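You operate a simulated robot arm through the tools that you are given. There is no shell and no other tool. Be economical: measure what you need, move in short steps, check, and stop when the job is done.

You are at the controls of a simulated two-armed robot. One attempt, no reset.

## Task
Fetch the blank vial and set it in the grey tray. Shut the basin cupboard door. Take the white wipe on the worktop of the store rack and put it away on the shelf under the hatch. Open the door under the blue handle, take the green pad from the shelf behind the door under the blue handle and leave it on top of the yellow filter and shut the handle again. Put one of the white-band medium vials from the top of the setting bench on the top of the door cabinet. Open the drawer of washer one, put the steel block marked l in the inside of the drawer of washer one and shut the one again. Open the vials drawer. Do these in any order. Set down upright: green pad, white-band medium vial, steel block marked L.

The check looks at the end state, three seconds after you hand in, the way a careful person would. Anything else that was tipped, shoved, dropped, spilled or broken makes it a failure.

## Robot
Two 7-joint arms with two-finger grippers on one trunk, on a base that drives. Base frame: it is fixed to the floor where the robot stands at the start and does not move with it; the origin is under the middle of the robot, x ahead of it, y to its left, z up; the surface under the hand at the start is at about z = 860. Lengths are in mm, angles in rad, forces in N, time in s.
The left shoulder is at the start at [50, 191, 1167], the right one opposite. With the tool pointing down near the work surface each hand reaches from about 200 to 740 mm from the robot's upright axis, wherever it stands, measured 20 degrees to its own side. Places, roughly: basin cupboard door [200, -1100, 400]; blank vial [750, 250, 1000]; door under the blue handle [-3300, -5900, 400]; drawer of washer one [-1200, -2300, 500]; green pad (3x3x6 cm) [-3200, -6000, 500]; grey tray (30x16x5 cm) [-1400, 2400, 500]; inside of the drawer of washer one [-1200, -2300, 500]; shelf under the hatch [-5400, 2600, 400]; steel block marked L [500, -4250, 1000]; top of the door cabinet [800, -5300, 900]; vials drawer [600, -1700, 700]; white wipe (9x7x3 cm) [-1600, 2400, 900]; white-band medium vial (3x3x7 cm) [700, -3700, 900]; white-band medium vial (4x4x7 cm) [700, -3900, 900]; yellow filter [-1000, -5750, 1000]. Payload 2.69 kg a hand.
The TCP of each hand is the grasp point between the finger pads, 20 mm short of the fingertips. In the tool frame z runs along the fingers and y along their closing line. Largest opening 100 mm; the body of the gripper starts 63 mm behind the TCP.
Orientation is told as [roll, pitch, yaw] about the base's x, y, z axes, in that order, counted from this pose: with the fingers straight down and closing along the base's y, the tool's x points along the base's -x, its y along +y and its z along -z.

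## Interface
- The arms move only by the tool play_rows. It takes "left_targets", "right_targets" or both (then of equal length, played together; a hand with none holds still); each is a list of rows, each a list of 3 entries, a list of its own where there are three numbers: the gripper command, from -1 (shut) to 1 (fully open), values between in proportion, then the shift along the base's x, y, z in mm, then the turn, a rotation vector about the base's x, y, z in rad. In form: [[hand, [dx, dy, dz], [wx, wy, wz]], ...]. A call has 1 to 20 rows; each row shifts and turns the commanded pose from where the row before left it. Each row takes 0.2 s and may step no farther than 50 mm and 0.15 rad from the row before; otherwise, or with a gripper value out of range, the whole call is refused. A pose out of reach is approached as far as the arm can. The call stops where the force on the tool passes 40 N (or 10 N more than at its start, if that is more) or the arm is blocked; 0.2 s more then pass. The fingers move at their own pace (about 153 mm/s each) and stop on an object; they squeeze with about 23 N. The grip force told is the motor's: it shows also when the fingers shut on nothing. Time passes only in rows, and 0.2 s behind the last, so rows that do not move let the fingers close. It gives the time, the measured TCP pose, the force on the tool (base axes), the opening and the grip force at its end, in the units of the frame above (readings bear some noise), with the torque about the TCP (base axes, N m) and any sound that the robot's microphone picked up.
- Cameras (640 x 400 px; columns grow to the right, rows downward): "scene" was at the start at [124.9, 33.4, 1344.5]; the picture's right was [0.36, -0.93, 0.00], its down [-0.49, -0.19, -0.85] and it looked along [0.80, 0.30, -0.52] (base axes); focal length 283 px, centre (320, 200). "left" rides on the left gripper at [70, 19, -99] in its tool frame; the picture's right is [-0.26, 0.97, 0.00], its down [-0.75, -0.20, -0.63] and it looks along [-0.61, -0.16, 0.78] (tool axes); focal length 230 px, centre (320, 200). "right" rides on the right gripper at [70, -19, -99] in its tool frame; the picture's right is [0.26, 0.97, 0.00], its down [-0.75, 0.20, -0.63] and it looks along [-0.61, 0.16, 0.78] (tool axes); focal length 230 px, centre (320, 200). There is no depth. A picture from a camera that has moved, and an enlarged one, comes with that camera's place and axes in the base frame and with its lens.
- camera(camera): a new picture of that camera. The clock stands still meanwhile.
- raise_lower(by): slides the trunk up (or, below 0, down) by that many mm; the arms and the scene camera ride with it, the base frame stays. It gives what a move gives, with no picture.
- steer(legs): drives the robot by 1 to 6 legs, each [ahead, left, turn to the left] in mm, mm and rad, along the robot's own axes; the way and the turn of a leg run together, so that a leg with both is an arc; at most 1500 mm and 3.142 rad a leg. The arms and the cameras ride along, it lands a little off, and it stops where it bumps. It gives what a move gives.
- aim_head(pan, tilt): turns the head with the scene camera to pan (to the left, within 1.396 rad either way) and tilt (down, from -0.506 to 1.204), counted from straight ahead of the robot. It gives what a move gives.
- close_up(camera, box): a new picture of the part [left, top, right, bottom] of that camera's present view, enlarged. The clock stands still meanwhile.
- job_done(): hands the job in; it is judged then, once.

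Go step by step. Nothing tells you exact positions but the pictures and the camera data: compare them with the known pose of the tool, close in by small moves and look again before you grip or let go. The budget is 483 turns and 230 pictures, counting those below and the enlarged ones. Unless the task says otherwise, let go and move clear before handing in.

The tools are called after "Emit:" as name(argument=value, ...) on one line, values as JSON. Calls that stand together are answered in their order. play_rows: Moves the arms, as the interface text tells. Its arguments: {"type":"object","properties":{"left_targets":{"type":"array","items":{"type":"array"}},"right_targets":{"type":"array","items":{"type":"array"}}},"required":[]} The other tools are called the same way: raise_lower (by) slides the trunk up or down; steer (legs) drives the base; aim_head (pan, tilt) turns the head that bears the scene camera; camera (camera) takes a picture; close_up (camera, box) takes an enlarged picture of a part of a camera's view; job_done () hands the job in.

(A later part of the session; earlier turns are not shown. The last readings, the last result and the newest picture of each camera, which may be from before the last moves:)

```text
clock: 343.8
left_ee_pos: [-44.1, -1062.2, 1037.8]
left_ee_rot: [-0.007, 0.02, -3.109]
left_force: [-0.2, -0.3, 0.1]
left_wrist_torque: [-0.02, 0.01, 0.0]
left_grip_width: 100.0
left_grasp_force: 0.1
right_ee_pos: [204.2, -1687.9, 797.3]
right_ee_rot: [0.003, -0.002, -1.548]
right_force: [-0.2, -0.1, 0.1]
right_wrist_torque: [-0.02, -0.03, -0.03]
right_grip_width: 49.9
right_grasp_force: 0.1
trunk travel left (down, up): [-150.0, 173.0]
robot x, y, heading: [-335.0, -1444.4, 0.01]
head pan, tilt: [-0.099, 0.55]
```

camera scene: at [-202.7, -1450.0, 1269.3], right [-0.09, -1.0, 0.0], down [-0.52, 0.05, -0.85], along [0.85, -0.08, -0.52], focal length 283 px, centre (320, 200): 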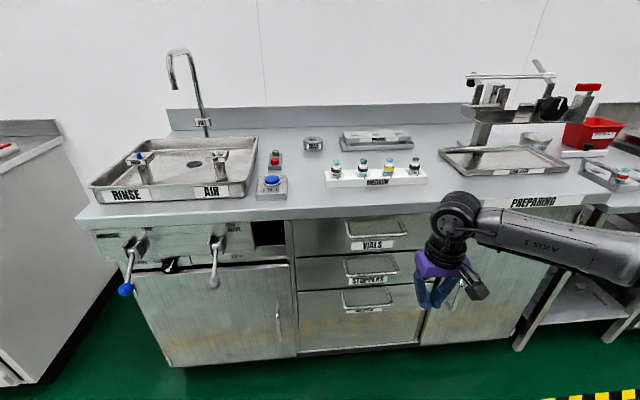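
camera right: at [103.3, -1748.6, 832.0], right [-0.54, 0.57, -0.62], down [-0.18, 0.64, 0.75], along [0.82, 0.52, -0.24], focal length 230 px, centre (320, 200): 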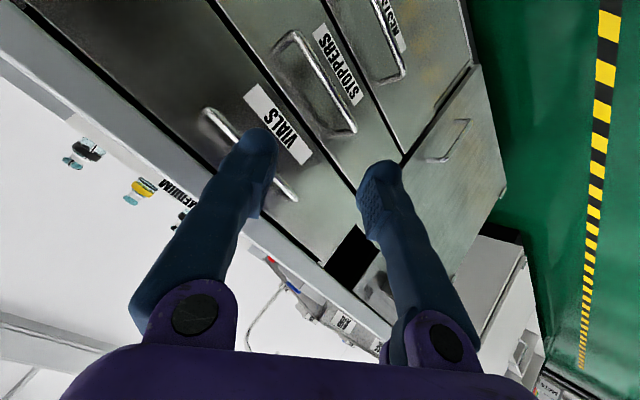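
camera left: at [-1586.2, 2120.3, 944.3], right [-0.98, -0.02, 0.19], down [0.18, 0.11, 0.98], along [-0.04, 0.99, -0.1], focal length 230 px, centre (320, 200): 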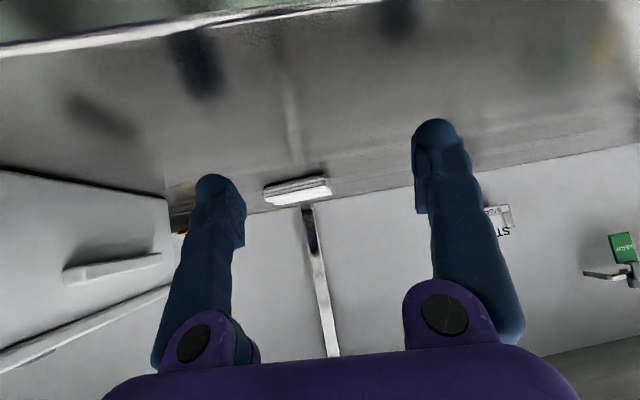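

Negative roll is free. Now extend and tilt forward to ~1.05 rad.

Emit:
play_rows(right_targets=[[0, [30, 3, -5], [0, -0.15, 0]], [0, [30, 3, -5], [0, -0.15, 0]], [0, [30, 3, -5], [0, -0.15, 0]], [0, [0, 0, 0], [0, -0.15, 0]], [0, [0, 0, 0], [0, -0.15, 0]], [0, [0, 0, 0], [0, -0.15, 0]], [0, [0, 0, 0], [0, -0.15, 0]], [0, [0, 0, 0], [0, 0, 0]]])

Emit:
camera(camera="right")

Emit:
camera(camera="scene")

```text
clock: 345.6
left_ee_pos: [-43.7, -1061.8, 1036.9]
left_ee_rot: [-0.007, 0.021, -3.109]
left_force: [0.5, 0.5, -1.0]
left_wrist_torque: [0.04, 0.01, 0.0]
left_grip_width: 100.1
left_grasp_force: 0.0
right_ee_pos: [293.4, -1679.8, 783.6]
right_ee_rot: [0.903, -0.021, -1.557]
right_force: [-0.6, -0.1, 0.6]
right_wrist_torque: [0.05, -0.02, 0.01]
right_grip_width: 50.1
right_grasp_force: 0.0
right hand out of reach, approached as far as the arm can: row 7
trunk travel left (down, up): [-150.0, 173.0]
robot x, y, heading: [-334.3, -1449.4, 0.013]
head pan, tilt: [-0.099, 0.55]
```

```text
148 pictures are left
camera right: at [203.8, -1610.5, 828.1], right [0.59, 0.28, 0.75], down [-0.36, -0.74, 0.56], along [0.72, -0.61, -0.34], focal length 230 px, centre (320, 200)
```

right: 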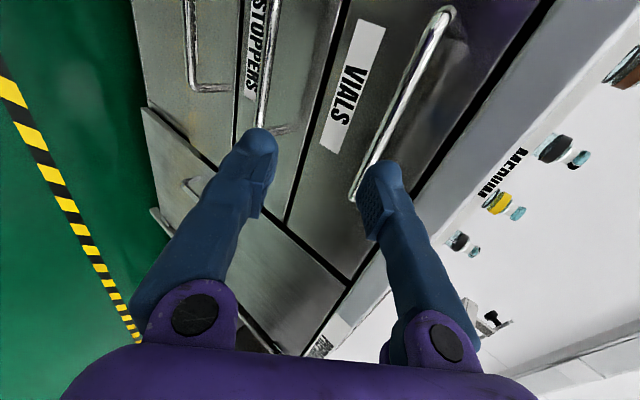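

```text
147 pictures are left
camera scene: at [-202.7, -1450.1, 1269.3], right [-0.09, -1.0, 0.0], down [-0.52, 0.05, -0.85], along [0.85, -0.08, -0.52], focal length 283 px, centre (320, 200)
```

scene: 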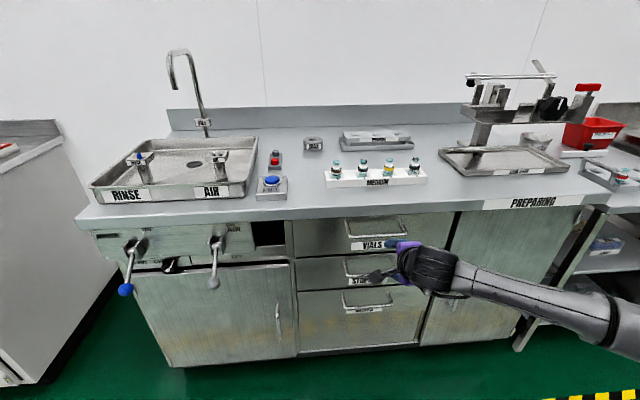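

The handle bar is at about x=416, z=765, y -1592…-1755. Line up behind it along the tool axis.

Emit:
play_rows(right_targets=[[-0.4, [20, 2, 11], [0, 0, 0]], [-0.4, [20, 2, 11], [0, 0, 0]], [-0.4, [20, 2, 10], [0, 0, 0]], [-0.4, [0, 0, 0], [0, 0, 0]]])

Emit:
camera(camera="right")

```text
clock: 346.6
left_ee_pos: [-43.8, -1063.0, 1037.9]
left_ee_rot: [-0.007, 0.022, -3.108]
left_force: [-0.1, -0.5, -0.4]
left_wrist_torque: [-0.02, 0.03, -0.03]
left_grip_width: 100.0
left_grasp_force: 0.0
right_ee_pos: [354.2, -1670.6, 814.5]
right_ee_rot: [0.904, -0.021, -1.558]
right_force: [-0.2, -0.2, 0.5]
right_wrist_torque: [-0.02, 0.01, -0.01]
right_grip_width: 30.1
right_grasp_force: 0.1
trunk travel left (down, up): [-150.0, 173.0]
robot x, y, heading: [-330.8, -1439.9, 0.011]
head pan, tilt: [-0.099, 0.55]
```

```text
146 pictures are left
camera right: at [264.9, -1601.3, 859.4], right [0.6, 0.28, 0.75], down [-0.36, -0.74, 0.56], along [0.72, -0.61, -0.34], focal length 230 px, centre (320, 200)
```

right: 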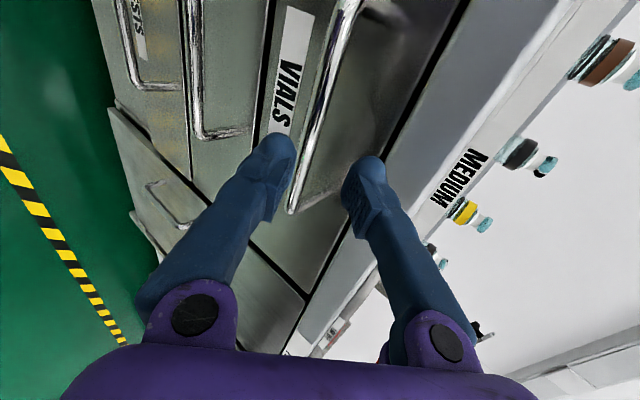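

Well aligned. Advance along the tool axis onto the bar, then close.

Emit:
play_rows(right_targets=[[-0.4, [18, 0, -16], [0, 0, 0]], [-0.4, [18, 0, -16], [0, 0, 0]], [-0.4, [18, 0, -16], [0, 0, 0]], [-0.4, [0, 0, 0], [0, 0, 0]]])

Emit:
camera(camera="right")

```text
clock: 347.6
left_ee_pos: [-44.4, -1062.7, 1039.2]
left_ee_rot: [-0.008, 0.022, -3.109]
left_force: [-1.1, 0.6, 0.0]
left_wrist_torque: [0.02, 0.0, -0.01]
left_grip_width: 99.9
left_grasp_force: 0.1
right_ee_pos: [408.4, -1670.8, 766.3]
right_ee_rot: [0.904, -0.021, -1.557]
right_force: [0.8, -1.0, -0.1]
right_wrist_torque: [-0.01, 0.01, -0.02]
right_grip_width: 30.0
right_grasp_force: 0.0
trunk travel left (down, up): [-150.0, 173.0]
robot x, y, heading: [-331.9, -1444.0, 0.008]
head pan, tilt: [-0.099, 0.55]
```

```text
145 pictures are left
camera right: at [318.3, -1602.9, 811.6], right [0.59, 0.28, 0.75], down [-0.36, -0.74, 0.56], along [0.72, -0.61, -0.34], focal length 230 px, centre (320, 200)
```

right: 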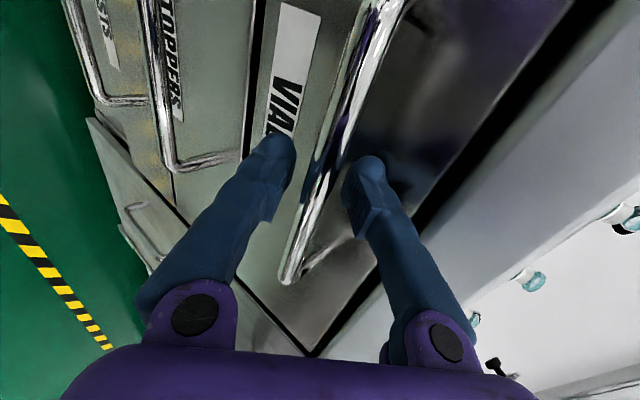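

The bar is between the fingers. Grip and pull.

Emit:
play_rows(right_targets=[[-1, [0, 0, 0], [0, 0, 0]], [-1, [0, 0, 0], [0, 0, 0]], [-1, [0, 0, 0], [0, 0, 0]], [-1, [-10, 0, 0], [0, 0, 0]], [-1, [-15, 0, 0], [0, 0, 0]], [-1, [-20, 0, 0], [0, 0, 0]], [-1, [-20, 0, 0], [0, 0, 0]], [-1, [0, 0, 0], [0, 0, 0]]])

Emit:
camera(camera="scene")

```text
clock: 349.4
left_ee_pos: [-42.7, -1062.0, 1037.9]
left_ee_rot: [-0.007, 0.02, -3.108]
left_force: [-0.2, 0.4, 0.1]
left_wrist_torque: [0.03, -0.01, -0.03]
left_grip_width: 99.7
left_grasp_force: 0.1
right_ee_pos: [344.4, -1672.9, 764.7]
right_ee_rot: [0.898, -0.02, -1.557]
right_force: [-1.7, 7.4, -16.7]
right_wrist_torque: [0.5, -0.12, -0.08]
right_grip_width: 5.9
right_grasp_force: 29.2
trunk travel left (down, up): [-150.0, 173.0]
robot x, y, heading: [-331.6, -1441.8, 0.01]
head pan, tilt: [-0.099, 0.55]
```

```text
144 pictures are left
camera scene: at [-200.9, -1450.2, 1269.0], right [-0.09, -1.0, 0.0], down [-0.52, 0.05, -0.85], along [0.85, -0.08, -0.52], focal length 283 px, centre (320, 200)
```

scene: 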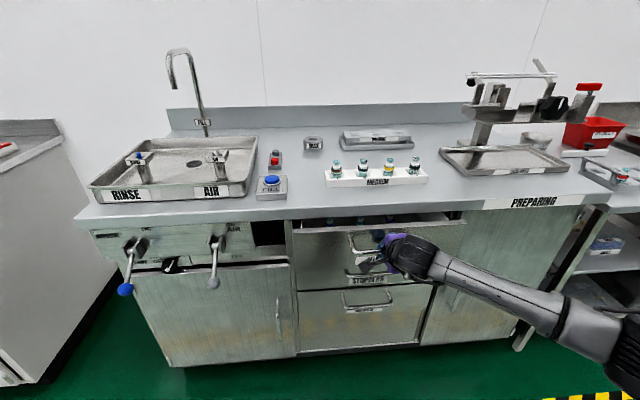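

The drawer moves. Keep pulling.

Emit:
play_rows(right_targets=[[-1, [-18, 0, 0], [0, 0, 0]], [-1, [-18, 0, 0], [0, 0, 0]], [-1, [-18, 0, 0], [0, 0, 0]], [-1, [-18, 0, 0], [0, 0, 0]], [-1, [-18, 0, 0], [0, 0, 0]], [-1, [-18, 0, 0], [0, 0, 0]], [-1, [-18, 0, 0], [0, 0, 0]], [-1, [0, 0, 0], [0, 0, 0]]])

Emit:
camera(camera="scene")

```text
clock: 351.2
left_ee_pos: [-42.0, -1062.0, 1036.5]
left_ee_rot: [-0.008, 0.019, -3.11]
left_force: [0.8, 0.5, 0.3]
left_wrist_torque: [0.0, -0.01, 0.01]
left_grip_width: 99.9
left_grasp_force: 0.1
right_ee_pos: [272.4, -1673.7, 763.9]
right_ee_rot: [0.888, -0.02, -1.553]
right_force: [-1.6, 15.7, -32.2]
right_wrist_torque: [0.39, -0.27, -0.32]
right_grip_width: 5.9
right_grasp_force: 29.6
right hand out of reach, approached as far as the arm can: row 4, 5, 6, 7
trunk travel left (down, up): [-150.0, 173.0]
robot x, y, heading: [-334.2, -1443.7, 0.015]
head pan, tilt: [-0.099, 0.55]
```

```text
143 pictures are left
camera scene: at [-199.7, -1449.9, 1268.8], right [-0.09, -1.0, 0.0], down [-0.52, 0.05, -0.85], along [0.85, -0.08, -0.53], focal length 283 px, centre (320, 200)
```

scene: 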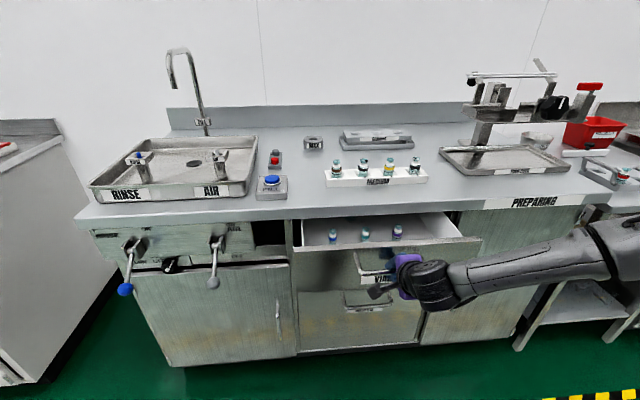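

Opened about 135 mm, at the arm's limit. Relieve the side load and pull further by driving back.

Emit:
play_rows(right_targets=[[-1, [0, 3, -4], [0, 0, 0]], [-1, [0, 0, 0], [0, 0, 0]]])

Emit:
steer(legs=[[-110, 0, 0]])

Emit:
camera(camera="scene")

```text
clock: 351.8
left_ee_pos: [-43.0, -1061.8, 1037.3]
left_ee_rot: [-0.007, 0.017, -3.108]
left_force: [0.6, -0.4, 1.2]
left_wrist_torque: [-0.01, 0.0, 0.01]
left_grip_width: 100.0
left_grasp_force: 0.1
right_ee_pos: [272.3, -1674.0, 763.8]
right_ee_rot: [0.888, -0.019, -1.553]
right_force: [-0.6, 19.7, -33.9]
right_wrist_torque: [0.27, -0.29, -0.53]
right_grip_width: 5.7
right_grasp_force: 30.0
right hand out of reach, approached as far as the arm can: row 1
trunk travel left (down, up): [-150.0, 173.0]
robot x, y, heading: [-333.7, -1448.4, 0.01]
head pan, tilt: [-0.099, 0.55]
```

```text
clock: 353.0
left_ee_pos: [-149.2, -1061.9, 1037.1]
left_ee_rot: [-0.006, 0.017, -3.108]
left_force: [0.1, -1.3, 0.4]
left_wrist_torque: [-0.02, 0.01, 0.02]
left_grip_width: 100.2
left_grasp_force: 0.0
right_ee_pos: [165.7, -1674.9, 764.1]
right_ee_rot: [0.888, -0.018, -1.552]
right_force: [0.9, 22.8, -34.2]
right_wrist_torque: [0.42, -0.32, -0.4]
right_grip_width: 6.2
right_grasp_force: 30.5
trunk travel left (down, up): [-150.0, 173.0]
robot x, y, heading: [-440.4, -1446.0, 0.012]
head pan, tilt: [-0.099, 0.55]
```

```text
142 pictures are left
camera scene: at [-306.4, -1450.7, 1268.9], right [-0.09, -1.0, 0.0], down [-0.52, 0.05, -0.85], along [0.85, -0.08, -0.53], focal length 283 px, centre (320, 200)
```

scene: 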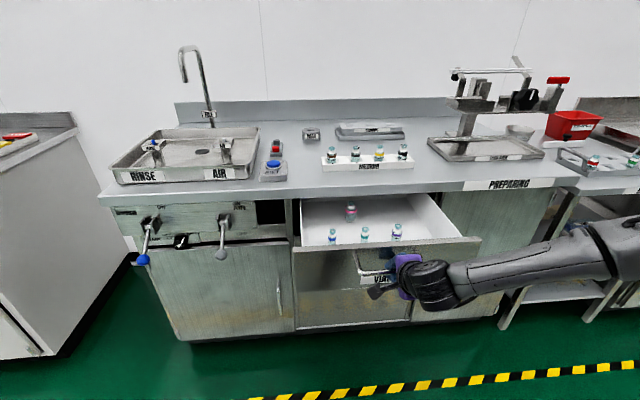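

Pull 70 mm more, then release.

Emit:
steer(legs=[[-70, 0, 0]])

Emit:
play_rows(right_targets=[[-0.4, [0, 0, 0], [0, 0, 0]], [-0.4, [0, 0, 0], [0, 0, 0]], [-0.4, [-10, 0, 8], [0, 0, 0]], [-0.4, [-20, 0, 15], [0, 0, 0]], [-0.4, [-20, 0, 15], [0, 0, 0]], [-0.4, [0, 0, 0], [0, 0, 0]]])

Emit:
camera(camera="right")

```text
clock: 354.0
left_ee_pos: [-219.4, -1064.1, 1038.6]
left_ee_rot: [-0.007, 0.019, -3.106]
left_force: [0.5, 0.5, 0.0]
left_wrist_torque: [-0.02, -0.03, 0.02]
left_grip_width: 100.3
left_grasp_force: 0.1
right_ee_pos: [93.9, -1674.0, 763.6]
right_ee_rot: [0.887, -0.017, -1.549]
right_force: [1.0, 4.7, -16.8]
right_wrist_torque: [0.5, -0.14, -0.24]
right_grip_width: 5.7
right_grasp_force: 29.7
trunk travel left (down, up): [-150.0, 173.0]
robot x, y, heading: [-511.6, -1447.7, 0.01]
head pan, tilt: [-0.099, 0.55]
```

```text
clock: 355.4
left_ee_pos: [-221.2, -1063.5, 1037.4]
left_ee_rot: [-0.008, 0.023, -3.107]
left_force: [1.1, 0.0, -0.4]
left_wrist_torque: [0.01, -0.02, 0.0]
left_grip_width: 100.1
left_grasp_force: 0.1
right_ee_pos: [42.6, -1673.0, 802.5]
right_ee_rot: [0.888, -0.017, -1.55]
right_force: [0.5, -0.8, 0.4]
right_wrist_torque: [0.02, 0.03, -0.01]
right_grip_width: 29.9
right_grasp_force: 0.0
trunk travel left (down, up): [-150.0, 173.0]
robot x, y, heading: [-510.9, -1447.3, 0.011]
head pan, tilt: [-0.099, 0.55]
```

```text
141 pictures are left
camera right: at [-45.8, -1605.3, 849.1], right [0.6, 0.28, 0.74], down [-0.35, -0.75, 0.57], along [0.72, -0.6, -0.35], focal length 230 px, centre (320, 200)
```

right: 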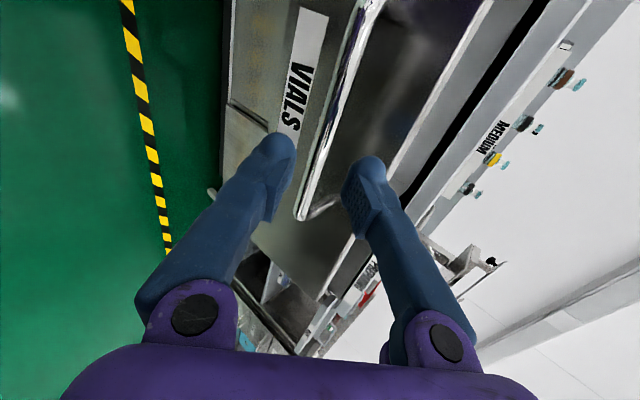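

The VIALS drawer is open about 315 mm. Untilt and tuck the right arm, then move south along the aisle.

Emit:
play_rows(right_targets=[[0, [-20, 0, 30], [0, 0.15, 0]], [0, [-20, 0, 30], [0, 0.15, 0]], [0, [-20, 0, 30], [0, 0.15, 0]], [0, [-10, 0, 30], [0, 0.15, 0]], [0, [-10, 0, 20], [0, 0.15, 0]], [0, [0, 0, 0], [0, 0.14, 0]], [1, [0, 0, 0], [0, 0, 0.15]], [1, [0, 0, 0], [0, 0, 0.15]], [1, [0, 0, 0], [0, 0, 0.15]], [1, [0, 0, 0], [0, 0, 0.15]], [1, [0, 0, 0], [0, 0, 0.15]], [1, [0, 0, 0], [0, 0, 0.15]], [1, [0, 0, 0], [0, 0, 0.15]], [1, [0, 0, 0], [0, 0, 0.15]], [1, [0, 0, 0], [0, 0, 0.15]], [1, [0, 0, 0], [0, 0, 0.15]], [1, [0, 0, 0], [0, 0, 0.05]], [1, [0, 0, 0], [0, 0, 0]]])

Emit:
steer(legs=[[0, -1000, -0.01], [0, -1050, 0]])

Emit:
aim_head(pan=-0.1, tilt=0.45)

Emit:
camera(camera="scene")

```text
clock: 359.2
left_ee_pos: [-221.3, -1062.9, 1037.7]
left_ee_rot: [-0.005, 0.021, -3.107]
left_force: [-0.1, -0.2, -0.6]
left_wrist_torque: [-0.01, -0.02, -0.04]
left_grip_width: 99.7
left_grasp_force: 0.1
right_ee_pos: [-36.8, -1673.2, 941.9]
right_ee_rot: [-0.001, 0.006, 0.007]
right_force: [0.8, 0.3, -0.4]
right_wrist_torque: [0.04, -0.02, 0.01]
right_grip_width: 99.8
right_grasp_force: 0.0
trunk travel left (down, up): [-150.0, 173.0]
robot x, y, heading: [-512.3, -1447.2, 0.011]
head pan, tilt: [-0.099, 0.55]
```

```text
clock: 377.7
left_ee_pos: [-201.1, -3151.3, 1038.7]
left_ee_rot: [-0.008, 0.022, -3.116]
left_force: [0.0, 0.0, 0.6]
left_wrist_torque: [-0.01, -0.01, -0.03]
left_grip_width: 100.2
left_grasp_force: 0.2
right_ee_pos: [-22.1, -3762.9, 941.3]
right_ee_rot: [0.0, 0.006, -0.003]
right_force: [0.1, 0.4, -0.1]
right_wrist_torque: [-0.01, 0.01, -0.04]
right_grip_width: 99.9
right_grasp_force: 0.0
trunk travel left (down, up): [-150.0, 173.0]
robot x, y, heading: [-490.5, -3531.0, 0.001]
head pan, tilt: [-0.099, 0.55]
```

```text
clock: 378.4
left_ee_pos: [-201.9, -3150.5, 1037.5]
left_ee_rot: [-0.007, 0.02, -3.117]
left_force: [-1.2, -0.3, -0.8]
left_wrist_torque: [0.01, 0.0, 0.02]
left_grip_width: 100.1
left_grasp_force: 0.1
right_ee_pos: [-22.1, -3762.7, 941.6]
right_ee_rot: [0.0, 0.005, -0.003]
right_force: [-0.4, 0.2, 0.0]
right_wrist_torque: [0.03, 0.03, -0.01]
right_grip_width: 99.9
right_grasp_force: 0.1
trunk travel left (down, up): [-150.0, 173.0]
robot x, y, heading: [-491.1, -3530.8, -0.001]
head pan, tilt: [-0.099, 0.45]
```

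```text
140 pictures are left
camera scene: at [-360.3, -3537.4, 1278.3], right [-0.1, -1.0, 0.0], down [-0.43, 0.04, -0.9], along [0.9, -0.09, -0.44], focal length 283 px, centre (320, 200)
```

scene: 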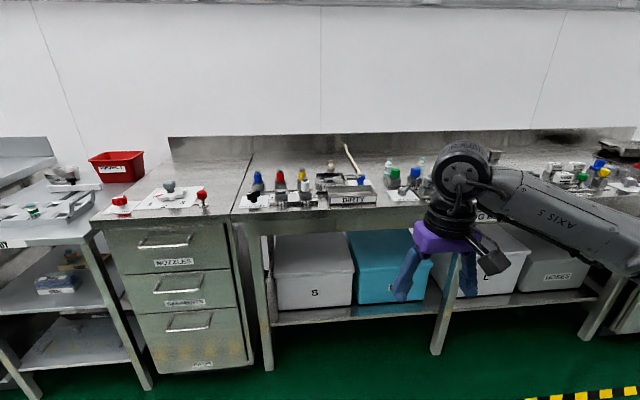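

Emit:
close_up(camera="scene", box=[235, 135, 435, 225])

Emit:
close_up(camera="scene", box=[480, 130, 640, 230])

```text
3.20 times, centred on (335, 180) of scene
camera zoom: at [-360.3, -3537.4, 1278.3], right [-0.1, -1.0, 0.0], down [-0.43, 0.04, -0.9], along [0.9, -0.09, -0.44], focal length 906 px, centre (272, 264)
```

zoom: 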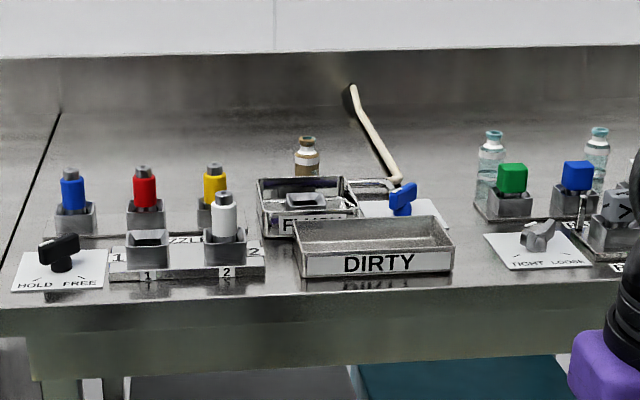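

```text
4.00 times, centred on (560, 180) of scene
camera zoom: at [-360.3, -3537.4, 1278.3], right [-0.1, -1.0, 0.0], down [-0.43, 0.04, -0.9], along [0.9, -0.09, -0.44], focal length 1132 px, centre (-640, 280)
```

zoom: 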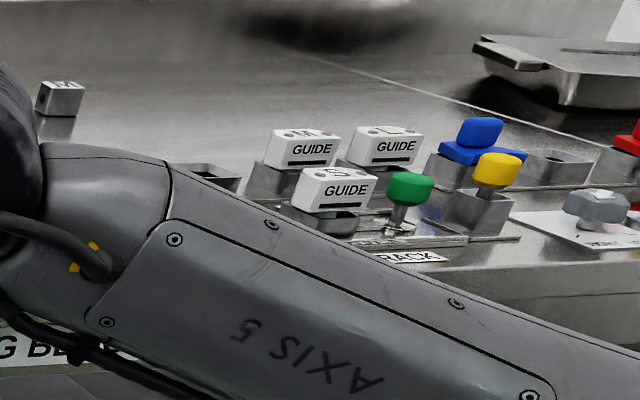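

Move farther south for a clearer view.

Emit:
steer(legs=[[120, -420, 0]])

Emit:
aim_head(pan=0.1, tilt=0.45)

Emit:
camera(camera="scene")

```text
clock: 382.6
left_ee_pos: [-80.1, -3565.7, 1037.7]
left_ee_rot: [-0.007, 0.02, -3.116]
left_force: [0.0, -0.5, 0.9]
left_wrist_torque: [0.0, 0.01, -0.03]
left_grip_width: 99.9
left_grasp_force: 0.0
right_ee_pos: [100.1, -4178.4, 942.1]
right_ee_rot: [0.0, 0.005, -0.005]
right_force: [-0.3, 0.1, 0.6]
right_wrist_torque: [0.04, 0.02, 0.02]
right_grip_width: 99.8
right_grasp_force: 0.0
trunk travel left (down, up): [-150.0, 173.0]
robot x, y, heading: [-376.6, -3943.5, -0.001]
head pan, tilt: [-0.099, 0.45]
```

```text
clock: 383.3
left_ee_pos: [-79.7, -3565.4, 1038.5]
left_ee_rot: [-0.007, 0.022, -3.117]
left_force: [0.0, 0.1, -0.2]
left_wrist_torque: [0.04, 0.01, 0.0]
left_grip_width: 99.7
left_grasp_force: 0.1
right_ee_pos: [99.7, -4178.5, 941.4]
right_ee_rot: [-0.001, 0.004, -0.005]
right_force: [0.5, 0.7, -0.3]
right_wrist_torque: [-0.01, -0.02, -0.01]
right_grip_width: 100.0
right_grasp_force: 0.0
trunk travel left (down, up): [-150.0, 173.0]
robot x, y, heading: [-373.9, -3945.2, -0.001]
head pan, tilt: [0.099, 0.45]
```

```text
137 pictures are left
camera scene: at [-239.5, -3934.2, 1278.4], right [0.1, -0.99, 0.0], down [-0.43, -0.04, -0.9], along [0.9, 0.09, -0.44], focal length 283 px, centre (320, 200)
```

scene: 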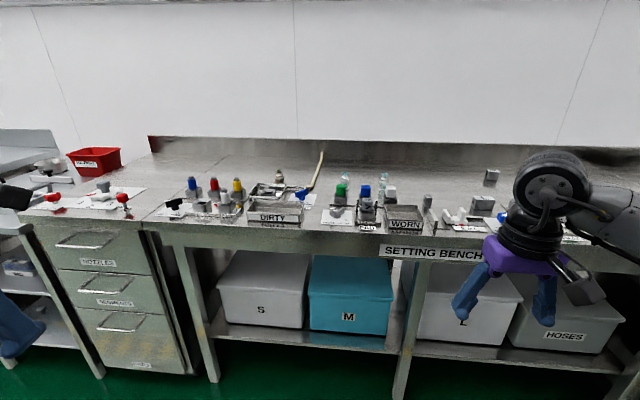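

Emit:
close_up(camera="scene", box=[240, 150, 400, 250])

Emit:
close_up(camera="scene", box=[380, 150, 540, 250])

```text
4.00 times, centred on (320, 200) of scene
camera zoom: at [-239.5, -3934.2, 1278.4], right [0.1, -0.99, 0.0], down [-0.43, -0.04, -0.9], along [0.9, 0.09, -0.44], focal length 1132 px, centre (320, 200)
```

zoom: 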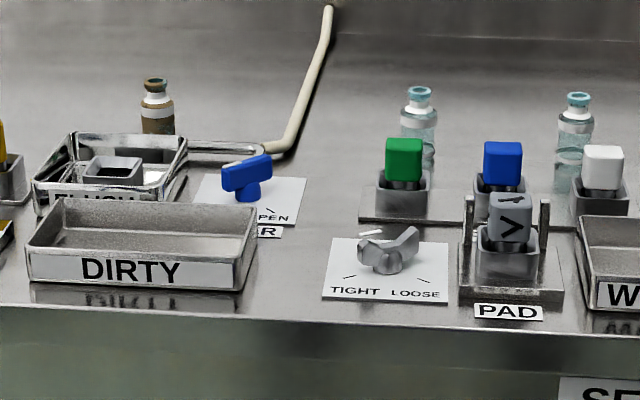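

```text
4.00 times, centred on (460, 200) of scene
camera zoom: at [-239.5, -3934.2, 1278.4], right [0.1, -0.99, 0.0], down [-0.43, -0.04, -0.9], along [0.9, 0.09, -0.44], focal length 1132 px, centre (-240, 200)
```

zoom: 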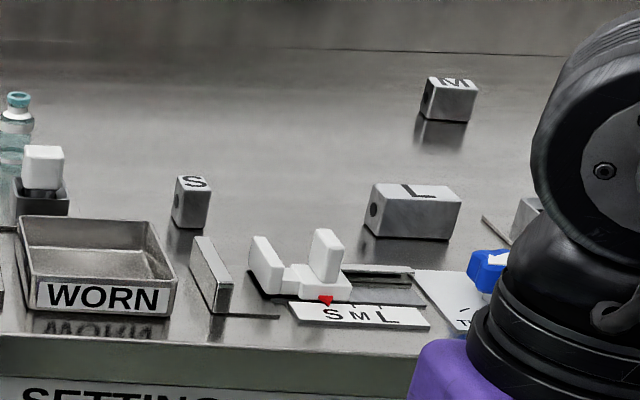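

Vials B (≈694,-3928) is a white-band clear vial; steel block L is at ≈(588,-4350). I'll take vial B with the right hand from above.

Emit:
raise_lower(by=75)

Emit:
steer(legs=[[0, 185, 0], [380, 0, 0]])

Emit:
aim_head(pan=-0.2, tilt=0.6)

Emit:
camera(camera="scene")

Emit:
camera(camera="right")

```text
clock: 384.4
left_ee_pos: [-80.5, -3564.7, 1112.2]
left_ee_rot: [-0.007, 0.021, -3.116]
left_force: [-0.4, 0.4, 0.2]
left_wrist_torque: [0.05, 0.04, 0.0]
left_grip_width: 100.2
left_grasp_force: 0.2
right_ee_pos: [99.3, -4177.8, 1016.7]
right_ee_rot: [-0.003, 0.006, -0.005]
right_force: [-0.4, 0.1, 0.7]
right_wrist_torque: [0.01, 0.0, -0.02]
right_grip_width: 99.8
right_grasp_force: 0.1
trunk travel left (down, up): [-225.0, 98.0]
robot x, y, heading: [-369.3, -3943.8, 0.004]
head pan, tilt: [0.099, 0.45]
```

```text
clock: 388.7
left_ee_pos: [299.1, -3378.0, 1112.3]
left_ee_rot: [-0.005, 0.021, -3.111]
left_force: [0.7, -0.3, 0.3]
left_wrist_torque: [0.01, 0.0, 0.0]
left_grip_width: 100.0
left_grasp_force: 0.0
right_ee_pos: [478.7, -3989.6, 1016.2]
right_ee_rot: [0.0, 0.005, 0.001]
right_force: [-0.8, 0.8, -0.1]
right_wrist_torque: [0.05, 0.0, 0.0]
right_grip_width: 100.2
right_grasp_force: 0.1
trunk travel left (down, up): [-225.0, 98.0]
robot x, y, heading: [6.8, -3761.9, 0.003]
head pan, tilt: [0.099, 0.45]
```

```text
clock: 389.5
left_ee_pos: [297.4, -3377.9, 1112.9]
left_ee_rot: [-0.007, 0.021, -3.113]
left_force: [-0.1, 0.8, -0.3]
left_wrist_torque: [-0.04, 0.01, -0.01]
left_grip_width: 99.8
left_grasp_force: 0.1
right_ee_pos: [478.1, -3989.1, 1015.9]
right_ee_rot: [-0.002, 0.006, 0.0]
right_force: [0.1, -0.1, 1.4]
right_wrist_torque: [0.0, -0.03, -0.01]
right_grip_width: 100.0
right_grasp_force: 0.1
trunk travel left (down, up): [-225.0, 98.0]
robot x, y, heading: [3.2, -3756.9, 0.004]
head pan, tilt: [-0.201, 0.6]
```

```text
134 pictures are left
camera scene: at [135.1, -3773.6, 1339.9], right [-0.19, -0.98, 0.0], down [-0.55, 0.11, -0.83], along [0.81, -0.16, -0.56], focal length 283 px, centre (320, 200)
```

scene: 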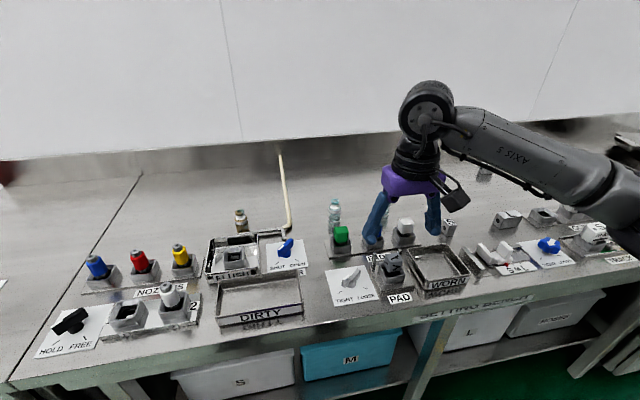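

```text
133 pictures are left
camera right: at [410.9, -4008.1, 1116.4], right [-0.26, 0.97, 0.0], down [0.75, 0.2, 0.63], along [0.6, 0.16, -0.78], focal length 230 px, centre (320, 200)
```

right: 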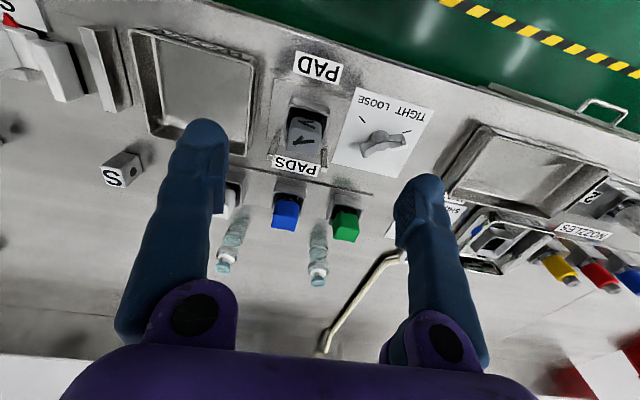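

Vial B's neck top is at about (723,-3930,916). Reach over with a 0.5 rad tilt.

Emit:
play_rows(right_targets=[[0.2, [44, 12, 0], [0, 0, 0]], [0.2, [44, 12, 0], [0, 0, 0]], [0.2, [44, 12, 0], [0, 0, 0]], [0.2, [44, 12, 0], [0, 0, 0]], [0.2, [30, 11, 0], [0, -0.15, 0]], [0.2, [0, 0, 0], [0, -0.15, 0]], [0.2, [0, 0, 0], [0, -0.15, 0]], [0.2, [0, 0, 0], [0, -0.05, 0]], [0.2, [10, 0, -15], [0, 0, 0]], [0.2, [0, 0, 0], [0, 0, 0]]])

Emit:
camera(camera="right")

Emit:
close_up(camera="scene", box=[270, 150, 430, 250])

```text
clock: 391.7
left_ee_pos: [298.1, -3378.1, 1112.4]
left_ee_rot: [-0.008, 0.021, -3.115]
left_force: [-0.5, -0.3, -0.2]
left_wrist_torque: [0.02, 0.02, 0.01]
left_grip_width: 99.8
left_grasp_force: 0.1
right_ee_pos: [694.9, -3929.6, 1002.1]
right_ee_rot: [0.0, -0.496, -0.001]
right_force: [-0.6, 0.0, -1.0]
right_wrist_torque: [0.02, -0.01, -0.01]
right_grip_width: 59.8
right_grasp_force: 0.0
trunk travel left (down, up): [-225.0, 98.0]
robot x, y, heading: [5.2, -3762.0, 0.001]
head pan, tilt: [-0.201, 0.6]
```

```text
132 pictures are left
camera right: at [587.6, -3947.7, 1056.5], right [-0.23, 0.97, -0.12], down [0.36, 0.2, 0.91], along [0.9, 0.16, -0.39], focal length 230 px, centre (320, 200)
```

right: 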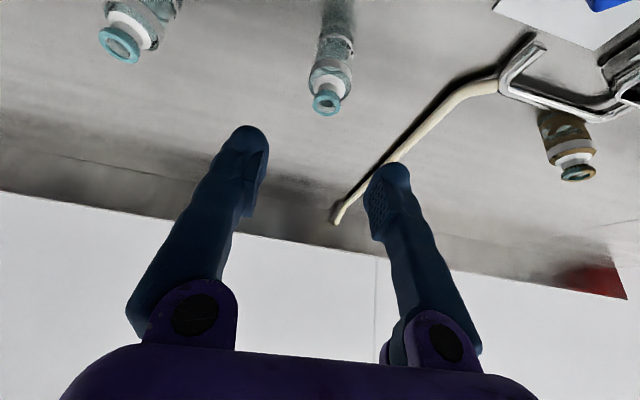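

```text
4.00 times, centred on (350, 200) of scene
camera zoom: at [134.8, -3773.8, 1339.9], right [-0.19, -0.98, 0.0], down [-0.55, 0.11, -0.83], along [0.81, -0.16, -0.56], focal length 1132 px, centre (200, 200)
```

zoom: 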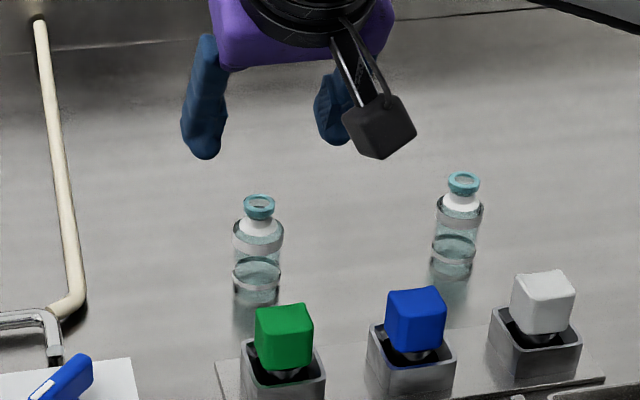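

Vial B refined: axis (722,-3929), z 850–919. Descend around its body.

Emit:
play_rows(right_targets=[[0.1, [14, 0, -20], [0, 0, 0]], [0.1, [13, 0, -25], [0, 0, 0]], [0.1, [0, 0, -25], [0, 0, 0]], [0.1, [0, 0, -25], [0, 0, 0]], [0.1, [0, 0, -17], [0, 0, 0]], [0.1, [0, 0, 0], [0, 0, 0]]])

Emit:
camera(camera="right")

Emit:
close_up(camera="scene", box=[270, 150, 430, 250])

```text
clock: 393.1
left_ee_pos: [297.4, -3377.9, 1112.5]
left_ee_rot: [-0.006, 0.021, -3.114]
left_force: [0.0, -0.6, -0.1]
left_wrist_torque: [0.03, -0.01, -0.03]
left_grip_width: 99.8
left_grasp_force: 0.2
right_ee_pos: [722.1, -3928.6, 890.3]
right_ee_rot: [0.001, -0.496, 0.0]
right_force: [-0.3, -0.3, -0.3]
right_wrist_torque: [0.01, -0.04, -0.03]
right_grip_width: 55.0
right_grasp_force: 0.1
trunk travel left (down, up): [-225.0, 98.0]
robot x, y, heading: [9.3, -3759.1, 0.001]
head pan, tilt: [-0.201, 0.6]
```

```text
130 pictures are left
camera right: at [614.9, -3947.5, 944.2], right [-0.23, 0.97, -0.12], down [0.36, 0.2, 0.91], along [0.9, 0.16, -0.4], focal length 230 px, centre (320, 200)
```

right: 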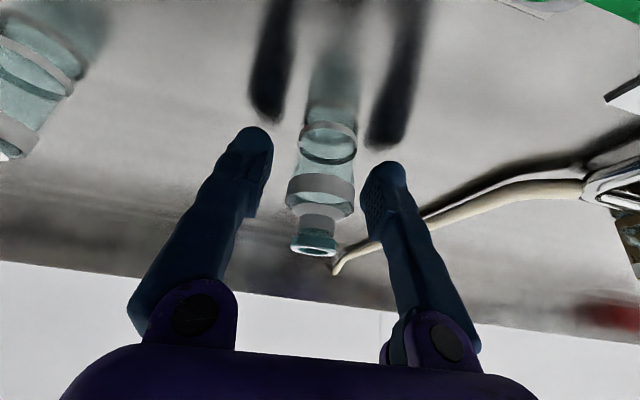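

```text
4.00 times, centred on (350, 200) of scene
camera zoom: at [135.0, -3773.7, 1339.8], right [-0.19, -0.98, 0.0], down [-0.55, 0.11, -0.83], along [0.81, -0.16, -0.56], focal length 1132 px, centre (200, 200)
```

zoom: 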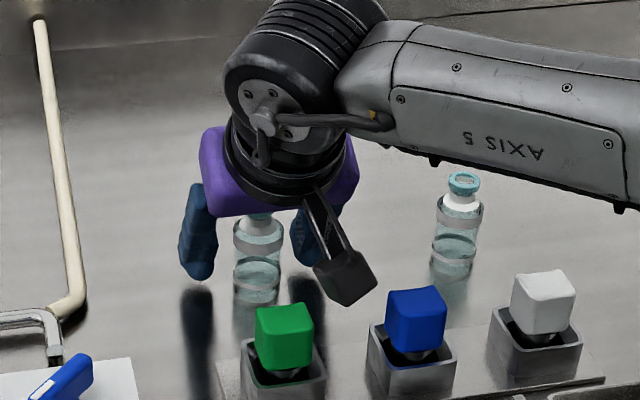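

Vial is centred. Close and lift.

Emit:
play_rows(right_targets=[[-1, [0, 0, 0], [0, 0, 0]], [-1, [0, 0, 0], [0, 0, 0]], [-1, [0, 0, 0], [0, 0, 0]], [-1, [0, 0, 15], [0, 0, 0]], [-1, [0, 0, 30], [0, 0, 0]], [-1, [0, 0, 40], [0, 0, 0]], [-1, [0, 0, 40], [0, 0, 0]], [-1, [-20, 0, 0], [0, 0, 0]], [-1, [0, 0, 0], [0, 0, 0]]])

Emit:
camera(camera="right")

```text
clock: 395.1
left_ee_pos: [296.0, -3377.5, 1112.7]
left_ee_rot: [-0.006, 0.023, -3.113]
left_force: [0.1, -0.4, 0.4]
left_wrist_torque: [-0.03, 0.01, 0.0]
left_grip_width: 99.9
left_grasp_force: 0.1
right_ee_pos: [703.0, -3927.0, 1015.9]
right_ee_rot: [-0.001, -0.493, 0.0]
right_force: [0.3, 0.8, 0.9]
right_wrist_torque: [-0.01, 0.0, 0.03]
right_grip_width: 0.1
right_grasp_force: 22.9
trunk travel left (down, up): [-225.0, 98.0]
robot x, y, heading: [7.0, -3758.7, 0.006]
head pan, tilt: [-0.201, 0.6]
```

```text
128 pictures are left
camera right: at [595.3, -3945.5, 1070.4], right [-0.23, 0.97, -0.12], down [0.36, 0.2, 0.91], along [0.9, 0.16, -0.4], focal length 230 px, centre (320, 200)
```

right: 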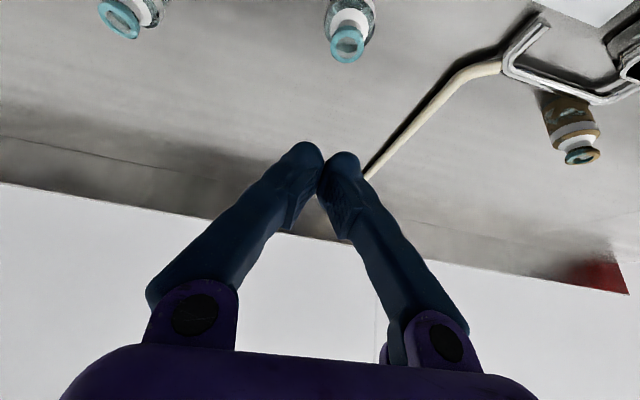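

The vial slipped out toward me but still stands, now near (690,-3925). I'll go vertical for a squarer grip; first untilt and re-measure.

Emit:
play_rows(right_targets=[[0.2, [-15, 0, 0], [0, 0.15, 0]], [0.2, [-15, 0, 0], [0, 0.15, 0]], [0.2, [-15, 0, 0], [0, 0.15, 0]], [0.2, [-15, 0, 0], [0, 0.045, 0]], [0.2, [0, 0, 0], [0, 0, 0]]])

Emit:
camera(camera="right")

Emit:
close_up(camera="scene", box=[270, 150, 430, 250])

```text
clock: 396.3
left_ee_pos: [298.2, -3377.9, 1113.9]
left_ee_rot: [-0.008, 0.022, -3.114]
left_force: [0.0, -0.2, -0.3]
left_wrist_torque: [0.0, 0.02, -0.01]
left_grip_width: 100.0
left_grasp_force: 0.1
right_ee_pos: [641.9, -3929.3, 1017.8]
right_ee_rot: [-0.003, 0.002, 0.0]
right_force: [0.5, 0.0, 0.3]
right_wrist_torque: [0.01, -0.03, 0.01]
right_grip_width: 59.7
right_grasp_force: 0.1
trunk travel left (down, up): [-225.0, 98.0]
robot x, y, heading: [8.3, -3760.2, 0.006]
head pan, tilt: [-0.201, 0.6]
```

```text
127 pictures are left
camera right: at [573.7, -3948.2, 1116.1], right [-0.26, 0.97, 0.0], down [0.75, 0.2, 0.63], along [0.61, 0.16, -0.78], focal length 230 px, centre (320, 200)
```

right: 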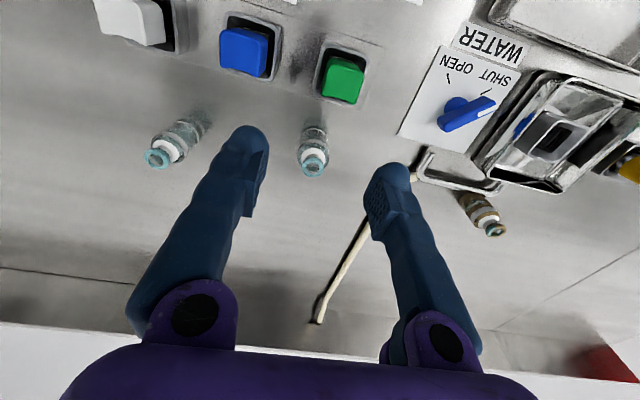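

```text
4.00 times, centred on (350, 200) of scene
camera zoom: at [135.2, -3773.6, 1339.8], right [-0.19, -0.98, 0.0], down [-0.55, 0.11, -0.82], along [0.81, -0.16, -0.57], focal length 1132 px, centre (200, 200)
```

zoom: 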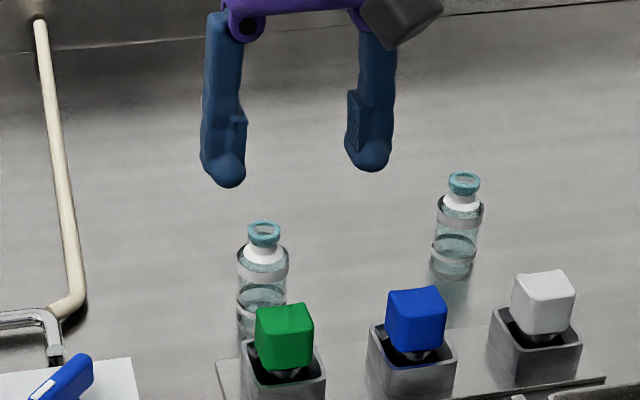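

The vial is at (688,-3923), still upright. Descend vertically around it.

Emit:
play_rows(right_targets=[[0.15, [23, 3, 0], [0, 0, 0]], [0.15, [23.5, 3, -20], [0, 0, 0]], [0.15, [0, 0, -40], [0, 0, 0]], [0.15, [0, 0, -40], [0, 0, 0]], [0.15, [0, 0, -25], [0, 0, 0]], [0.15, [0, 0, -16], [0, 0, 0]], [0.15, [0, 0, 0], [0, 0, 0]]])

Emit:
camera(camera="right")

```text
clock: 397.9
left_ee_pos: [295.1, -3376.0, 1113.8]
left_ee_rot: [-0.005, 0.023, -3.114]
left_force: [0.5, -0.5, -0.8]
left_wrist_torque: [0.01, 0.0, -0.02]
left_grip_width: 100.1
left_grasp_force: 0.0
right_ee_pos: [686.6, -3924.3, 879.8]
right_ee_rot: [-0.001, -0.011, 0.001]
right_force: [-0.4, -4.1, 34.6]
right_wrist_torque: [0.06, 0.12, 0.51]
right_grip_width: 57.3
right_grasp_force: 0.1
trunk travel left (down, up): [-225.0, 98.0]
robot x, y, heading: [8.6, -3758.0, 0.009]
head pan, tilt: [-0.201, 0.6]
```

```text
125 pictures are left
camera right: at [616.9, -3943.4, 978.0], right [-0.26, 0.97, 0.0], down [0.74, 0.2, 0.64], along [0.62, 0.16, -0.77], focal length 230 px, centre (320, 200)
```

right: 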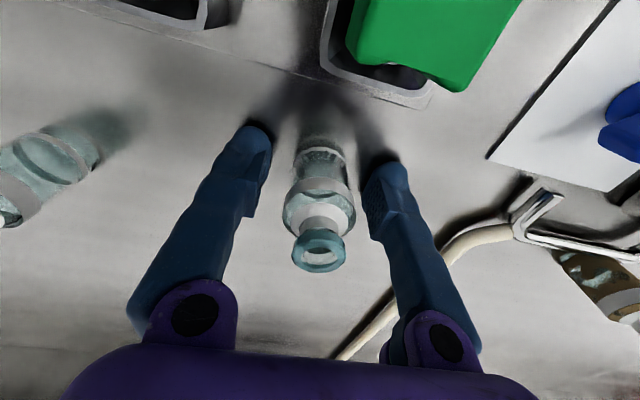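

The tips touched the bench (z≈860). Lift 5 mm, then close.

Emit:
play_rows(right_targets=[[0.15, [0, 0, 6], [0, 0, 0]], [0.15, [0, 0, 0], [0, 0, 0]], [-1, [0, 0, 0], [0, 0, 0]], [-1, [0, 0, 0], [0, 0, 0]], [-1, [0, 0, 0], [0, 0, 0]]])

```text
clock: 399.1
left_ee_pos: [296.4, -3376.8, 1111.4]
left_ee_rot: [-0.005, 0.022, -3.111]
left_force: [-0.5, -0.1, -0.2]
left_wrist_torque: [0.01, -0.01, 0.01]
left_grip_width: 99.9
left_grasp_force: 0.1
right_ee_pos: [686.7, -3924.9, 879.5]
right_ee_rot: [-0.001, 0.0, 0.001]
right_force: [-1.4, 2.6, 10.1]
right_wrist_torque: [0.21, 0.07, 0.05]
right_grip_width: 29.6
right_grasp_force: 22.7
trunk travel left (down, up): [-225.0, 98.0]
robot x, y, heading: [1.7, -3758.6, 0.007]
head pan, tilt: [-0.201, 0.6]
```

Gripped at 29.6 mm. Lift and look.

Emit:
play_rows(right_targets=[[-1, [0, 0, 15], [0, 0, 0]], [-1, [0, 0, 35], [0, 0, 0]], [-1, [0, 0, 45], [0, 0, 0]], [-1, [0, 0, 45], [0, 0, 0]], [-1, [0, 0, 20], [0, 0, 0]], [-1, [0, 0, 0], [0, 0, 0]]])

Emit:
camera(camera="right")

Emit:
aim_head(pan=-1.0, tilt=0.45)

Emit:
camera(camera="scene")

```text
clock: 400.5
left_ee_pos: [296.8, -3377.7, 1113.0]
left_ee_rot: [-0.008, 0.021, -3.113]
left_force: [0.0, -0.3, 0.7]
left_wrist_torque: [0.0, -0.02, 0.02]
left_grip_width: 99.9
left_grasp_force: 0.1
right_ee_pos: [688.1, -3923.0, 1042.2]
right_ee_rot: [0.001, 0.002, -0.001]
right_force: [-0.2, -0.2, 0.4]
right_wrist_torque: [-0.03, -0.03, 0.0]
right_grip_width: 29.2
right_grasp_force: 23.2
trunk travel left (down, up): [-225.0, 98.0]
robot x, y, heading: [4.9, -3756.9, 0.007]
head pan, tilt: [-0.201, 0.6]
```

```text
124 pictures are left
camera right: at [620.0, -3942.5, 1141.4], right [-0.26, 0.97, 0.0], down [0.75, 0.2, 0.63], along [0.61, 0.16, -0.78], focal length 230 px, centre (320, 200)
```

right: 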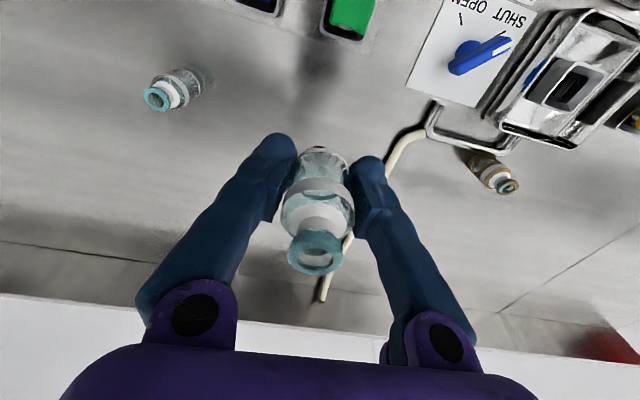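

```text
clock: 401.6
left_ee_pos: [297.3, -3377.8, 1112.7]
left_ee_rot: [-0.007, 0.02, -3.114]
left_force: [-0.5, 0.2, 0.6]
left_wrist_torque: [-0.01, -0.02, 0.0]
left_grip_width: 100.0
left_grasp_force: 0.1
right_ee_pos: [689.1, -3923.9, 1040.9]
right_ee_rot: [-0.001, 0.001, 0.0]
right_force: [-0.6, 0.5, 0.2]
right_wrist_torque: [0.0, 0.01, -0.02]
right_grip_width: 29.4
right_grasp_force: 22.7
trunk travel left (down, up): [-225.0, 98.0]
robot x, y, heading: [7.4, -3753.9, 0.005]
head pan, tilt: [-1.0, 0.45]
```

```text
123 pictures are left
camera scene: at [98.6, -3833.6, 1353.4], right [-0.84, -0.55, 0.0], down [-0.24, 0.36, -0.9], along [0.49, -0.75, -0.44], focal length 283 px, centre (320, 200)
```

scene: 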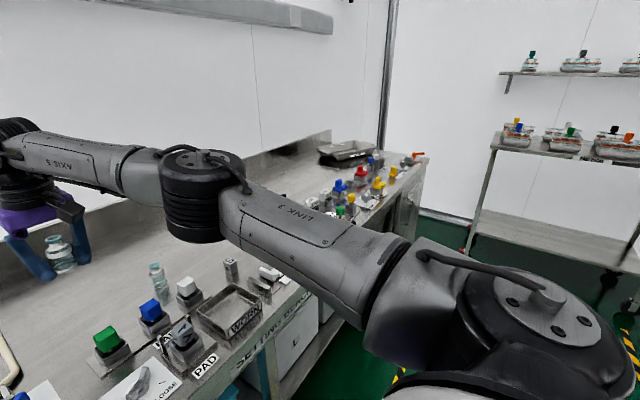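

The vial is held upright. Back off and strafe south toward the door cabinet.

Emit:
steer(legs=[[-420, 0, 0], [0, -1300, 0]])

Emit:
aim_head(pan=-0.2, tilt=0.45)

Emit:
camera(camera="scene")

```text
clock: 415.4
left_ee_pos: [-120.3, -4667.7, 1113.3]
left_ee_rot: [-0.007, 0.021, -3.086]
left_force: [-0.9, -0.8, 0.2]
left_wrist_torque: [0.0, -0.02, 0.02]
left_grip_width: 100.0
left_grasp_force: 0.1
right_ee_pos: [285.7, -5203.0, 1041.7]
right_ee_rot: [0.0, 0.0, 0.028]
right_force: [-0.6, -0.2, 0.3]
right_wrist_torque: [0.01, -0.03, 0.01]
right_grip_width: 29.4
right_grasp_force: 23.0
trunk travel left (down, up): [-225.0, 98.0]
robot x, y, heading: [-397.6, -5058.1, 0.036]
head pan, tilt: [-1.0, 0.45]
```

```text
clock: 416.5
left_ee_pos: [-120.5, -4668.5, 1112.9]
left_ee_rot: [-0.005, 0.02, -3.088]
left_force: [-0.7, -0.4, 0.8]
left_wrist_torque: [0.0, 0.01, -0.02]
left_grip_width: 99.9
left_grasp_force: 0.0
right_ee_pos: [285.6, -5202.7, 1041.8]
right_ee_rot: [0.0, -0.001, 0.028]
right_force: [0.2, 0.7, -0.2]
right_wrist_torque: [-0.01, 0.01, -0.02]
right_grip_width: 29.0
right_grasp_force: 23.1
trunk travel left (down, up): [-225.0, 98.0]
robot x, y, heading: [-400.9, -5054.5, 0.032]
head pan, tilt: [-0.201, 0.45]
```

```text
122 pictures are left
camera scene: at [-268.6, -5068.9, 1353.4], right [-0.17, -0.99, 0.0], down [-0.43, 0.07, -0.9], along [0.89, -0.15, -0.44], focal length 283 px, centre (320, 200)
```

scene: 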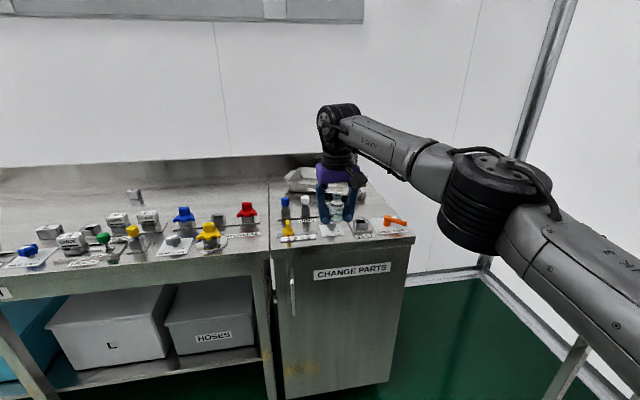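

Emit:
close_up(camera="scene", box=[260, 150, 420, 250])

Emit:
camera(camera="right")

```text
4.00 times, centred on (340, 200) of scene
camera zoom: at [-268.6, -5068.9, 1353.4], right [-0.17, -0.99, 0.0], down [-0.43, 0.07, -0.9], along [0.89, -0.15, -0.44], focal length 1132 px, centre (240, 200)
```

zoom: 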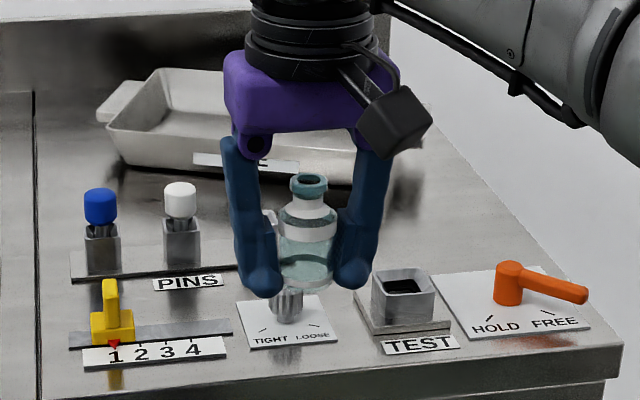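

```text
120 pictures are left
camera right: at [217.2, -5223.7, 1141.2], right [-0.28, 0.96, 0.0], down [0.75, 0.22, 0.63], along [0.6, 0.18, -0.78], focal length 230 px, centre (320, 200)
```

right: 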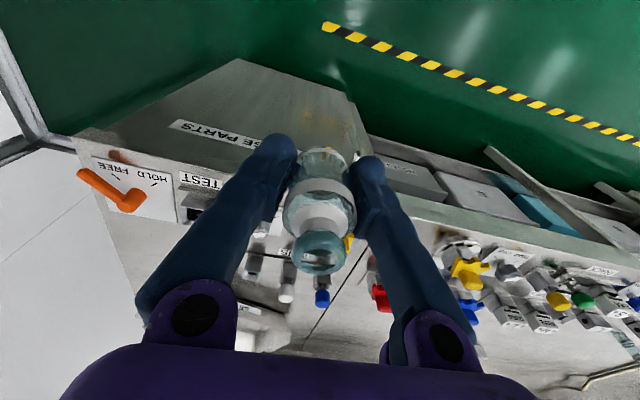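

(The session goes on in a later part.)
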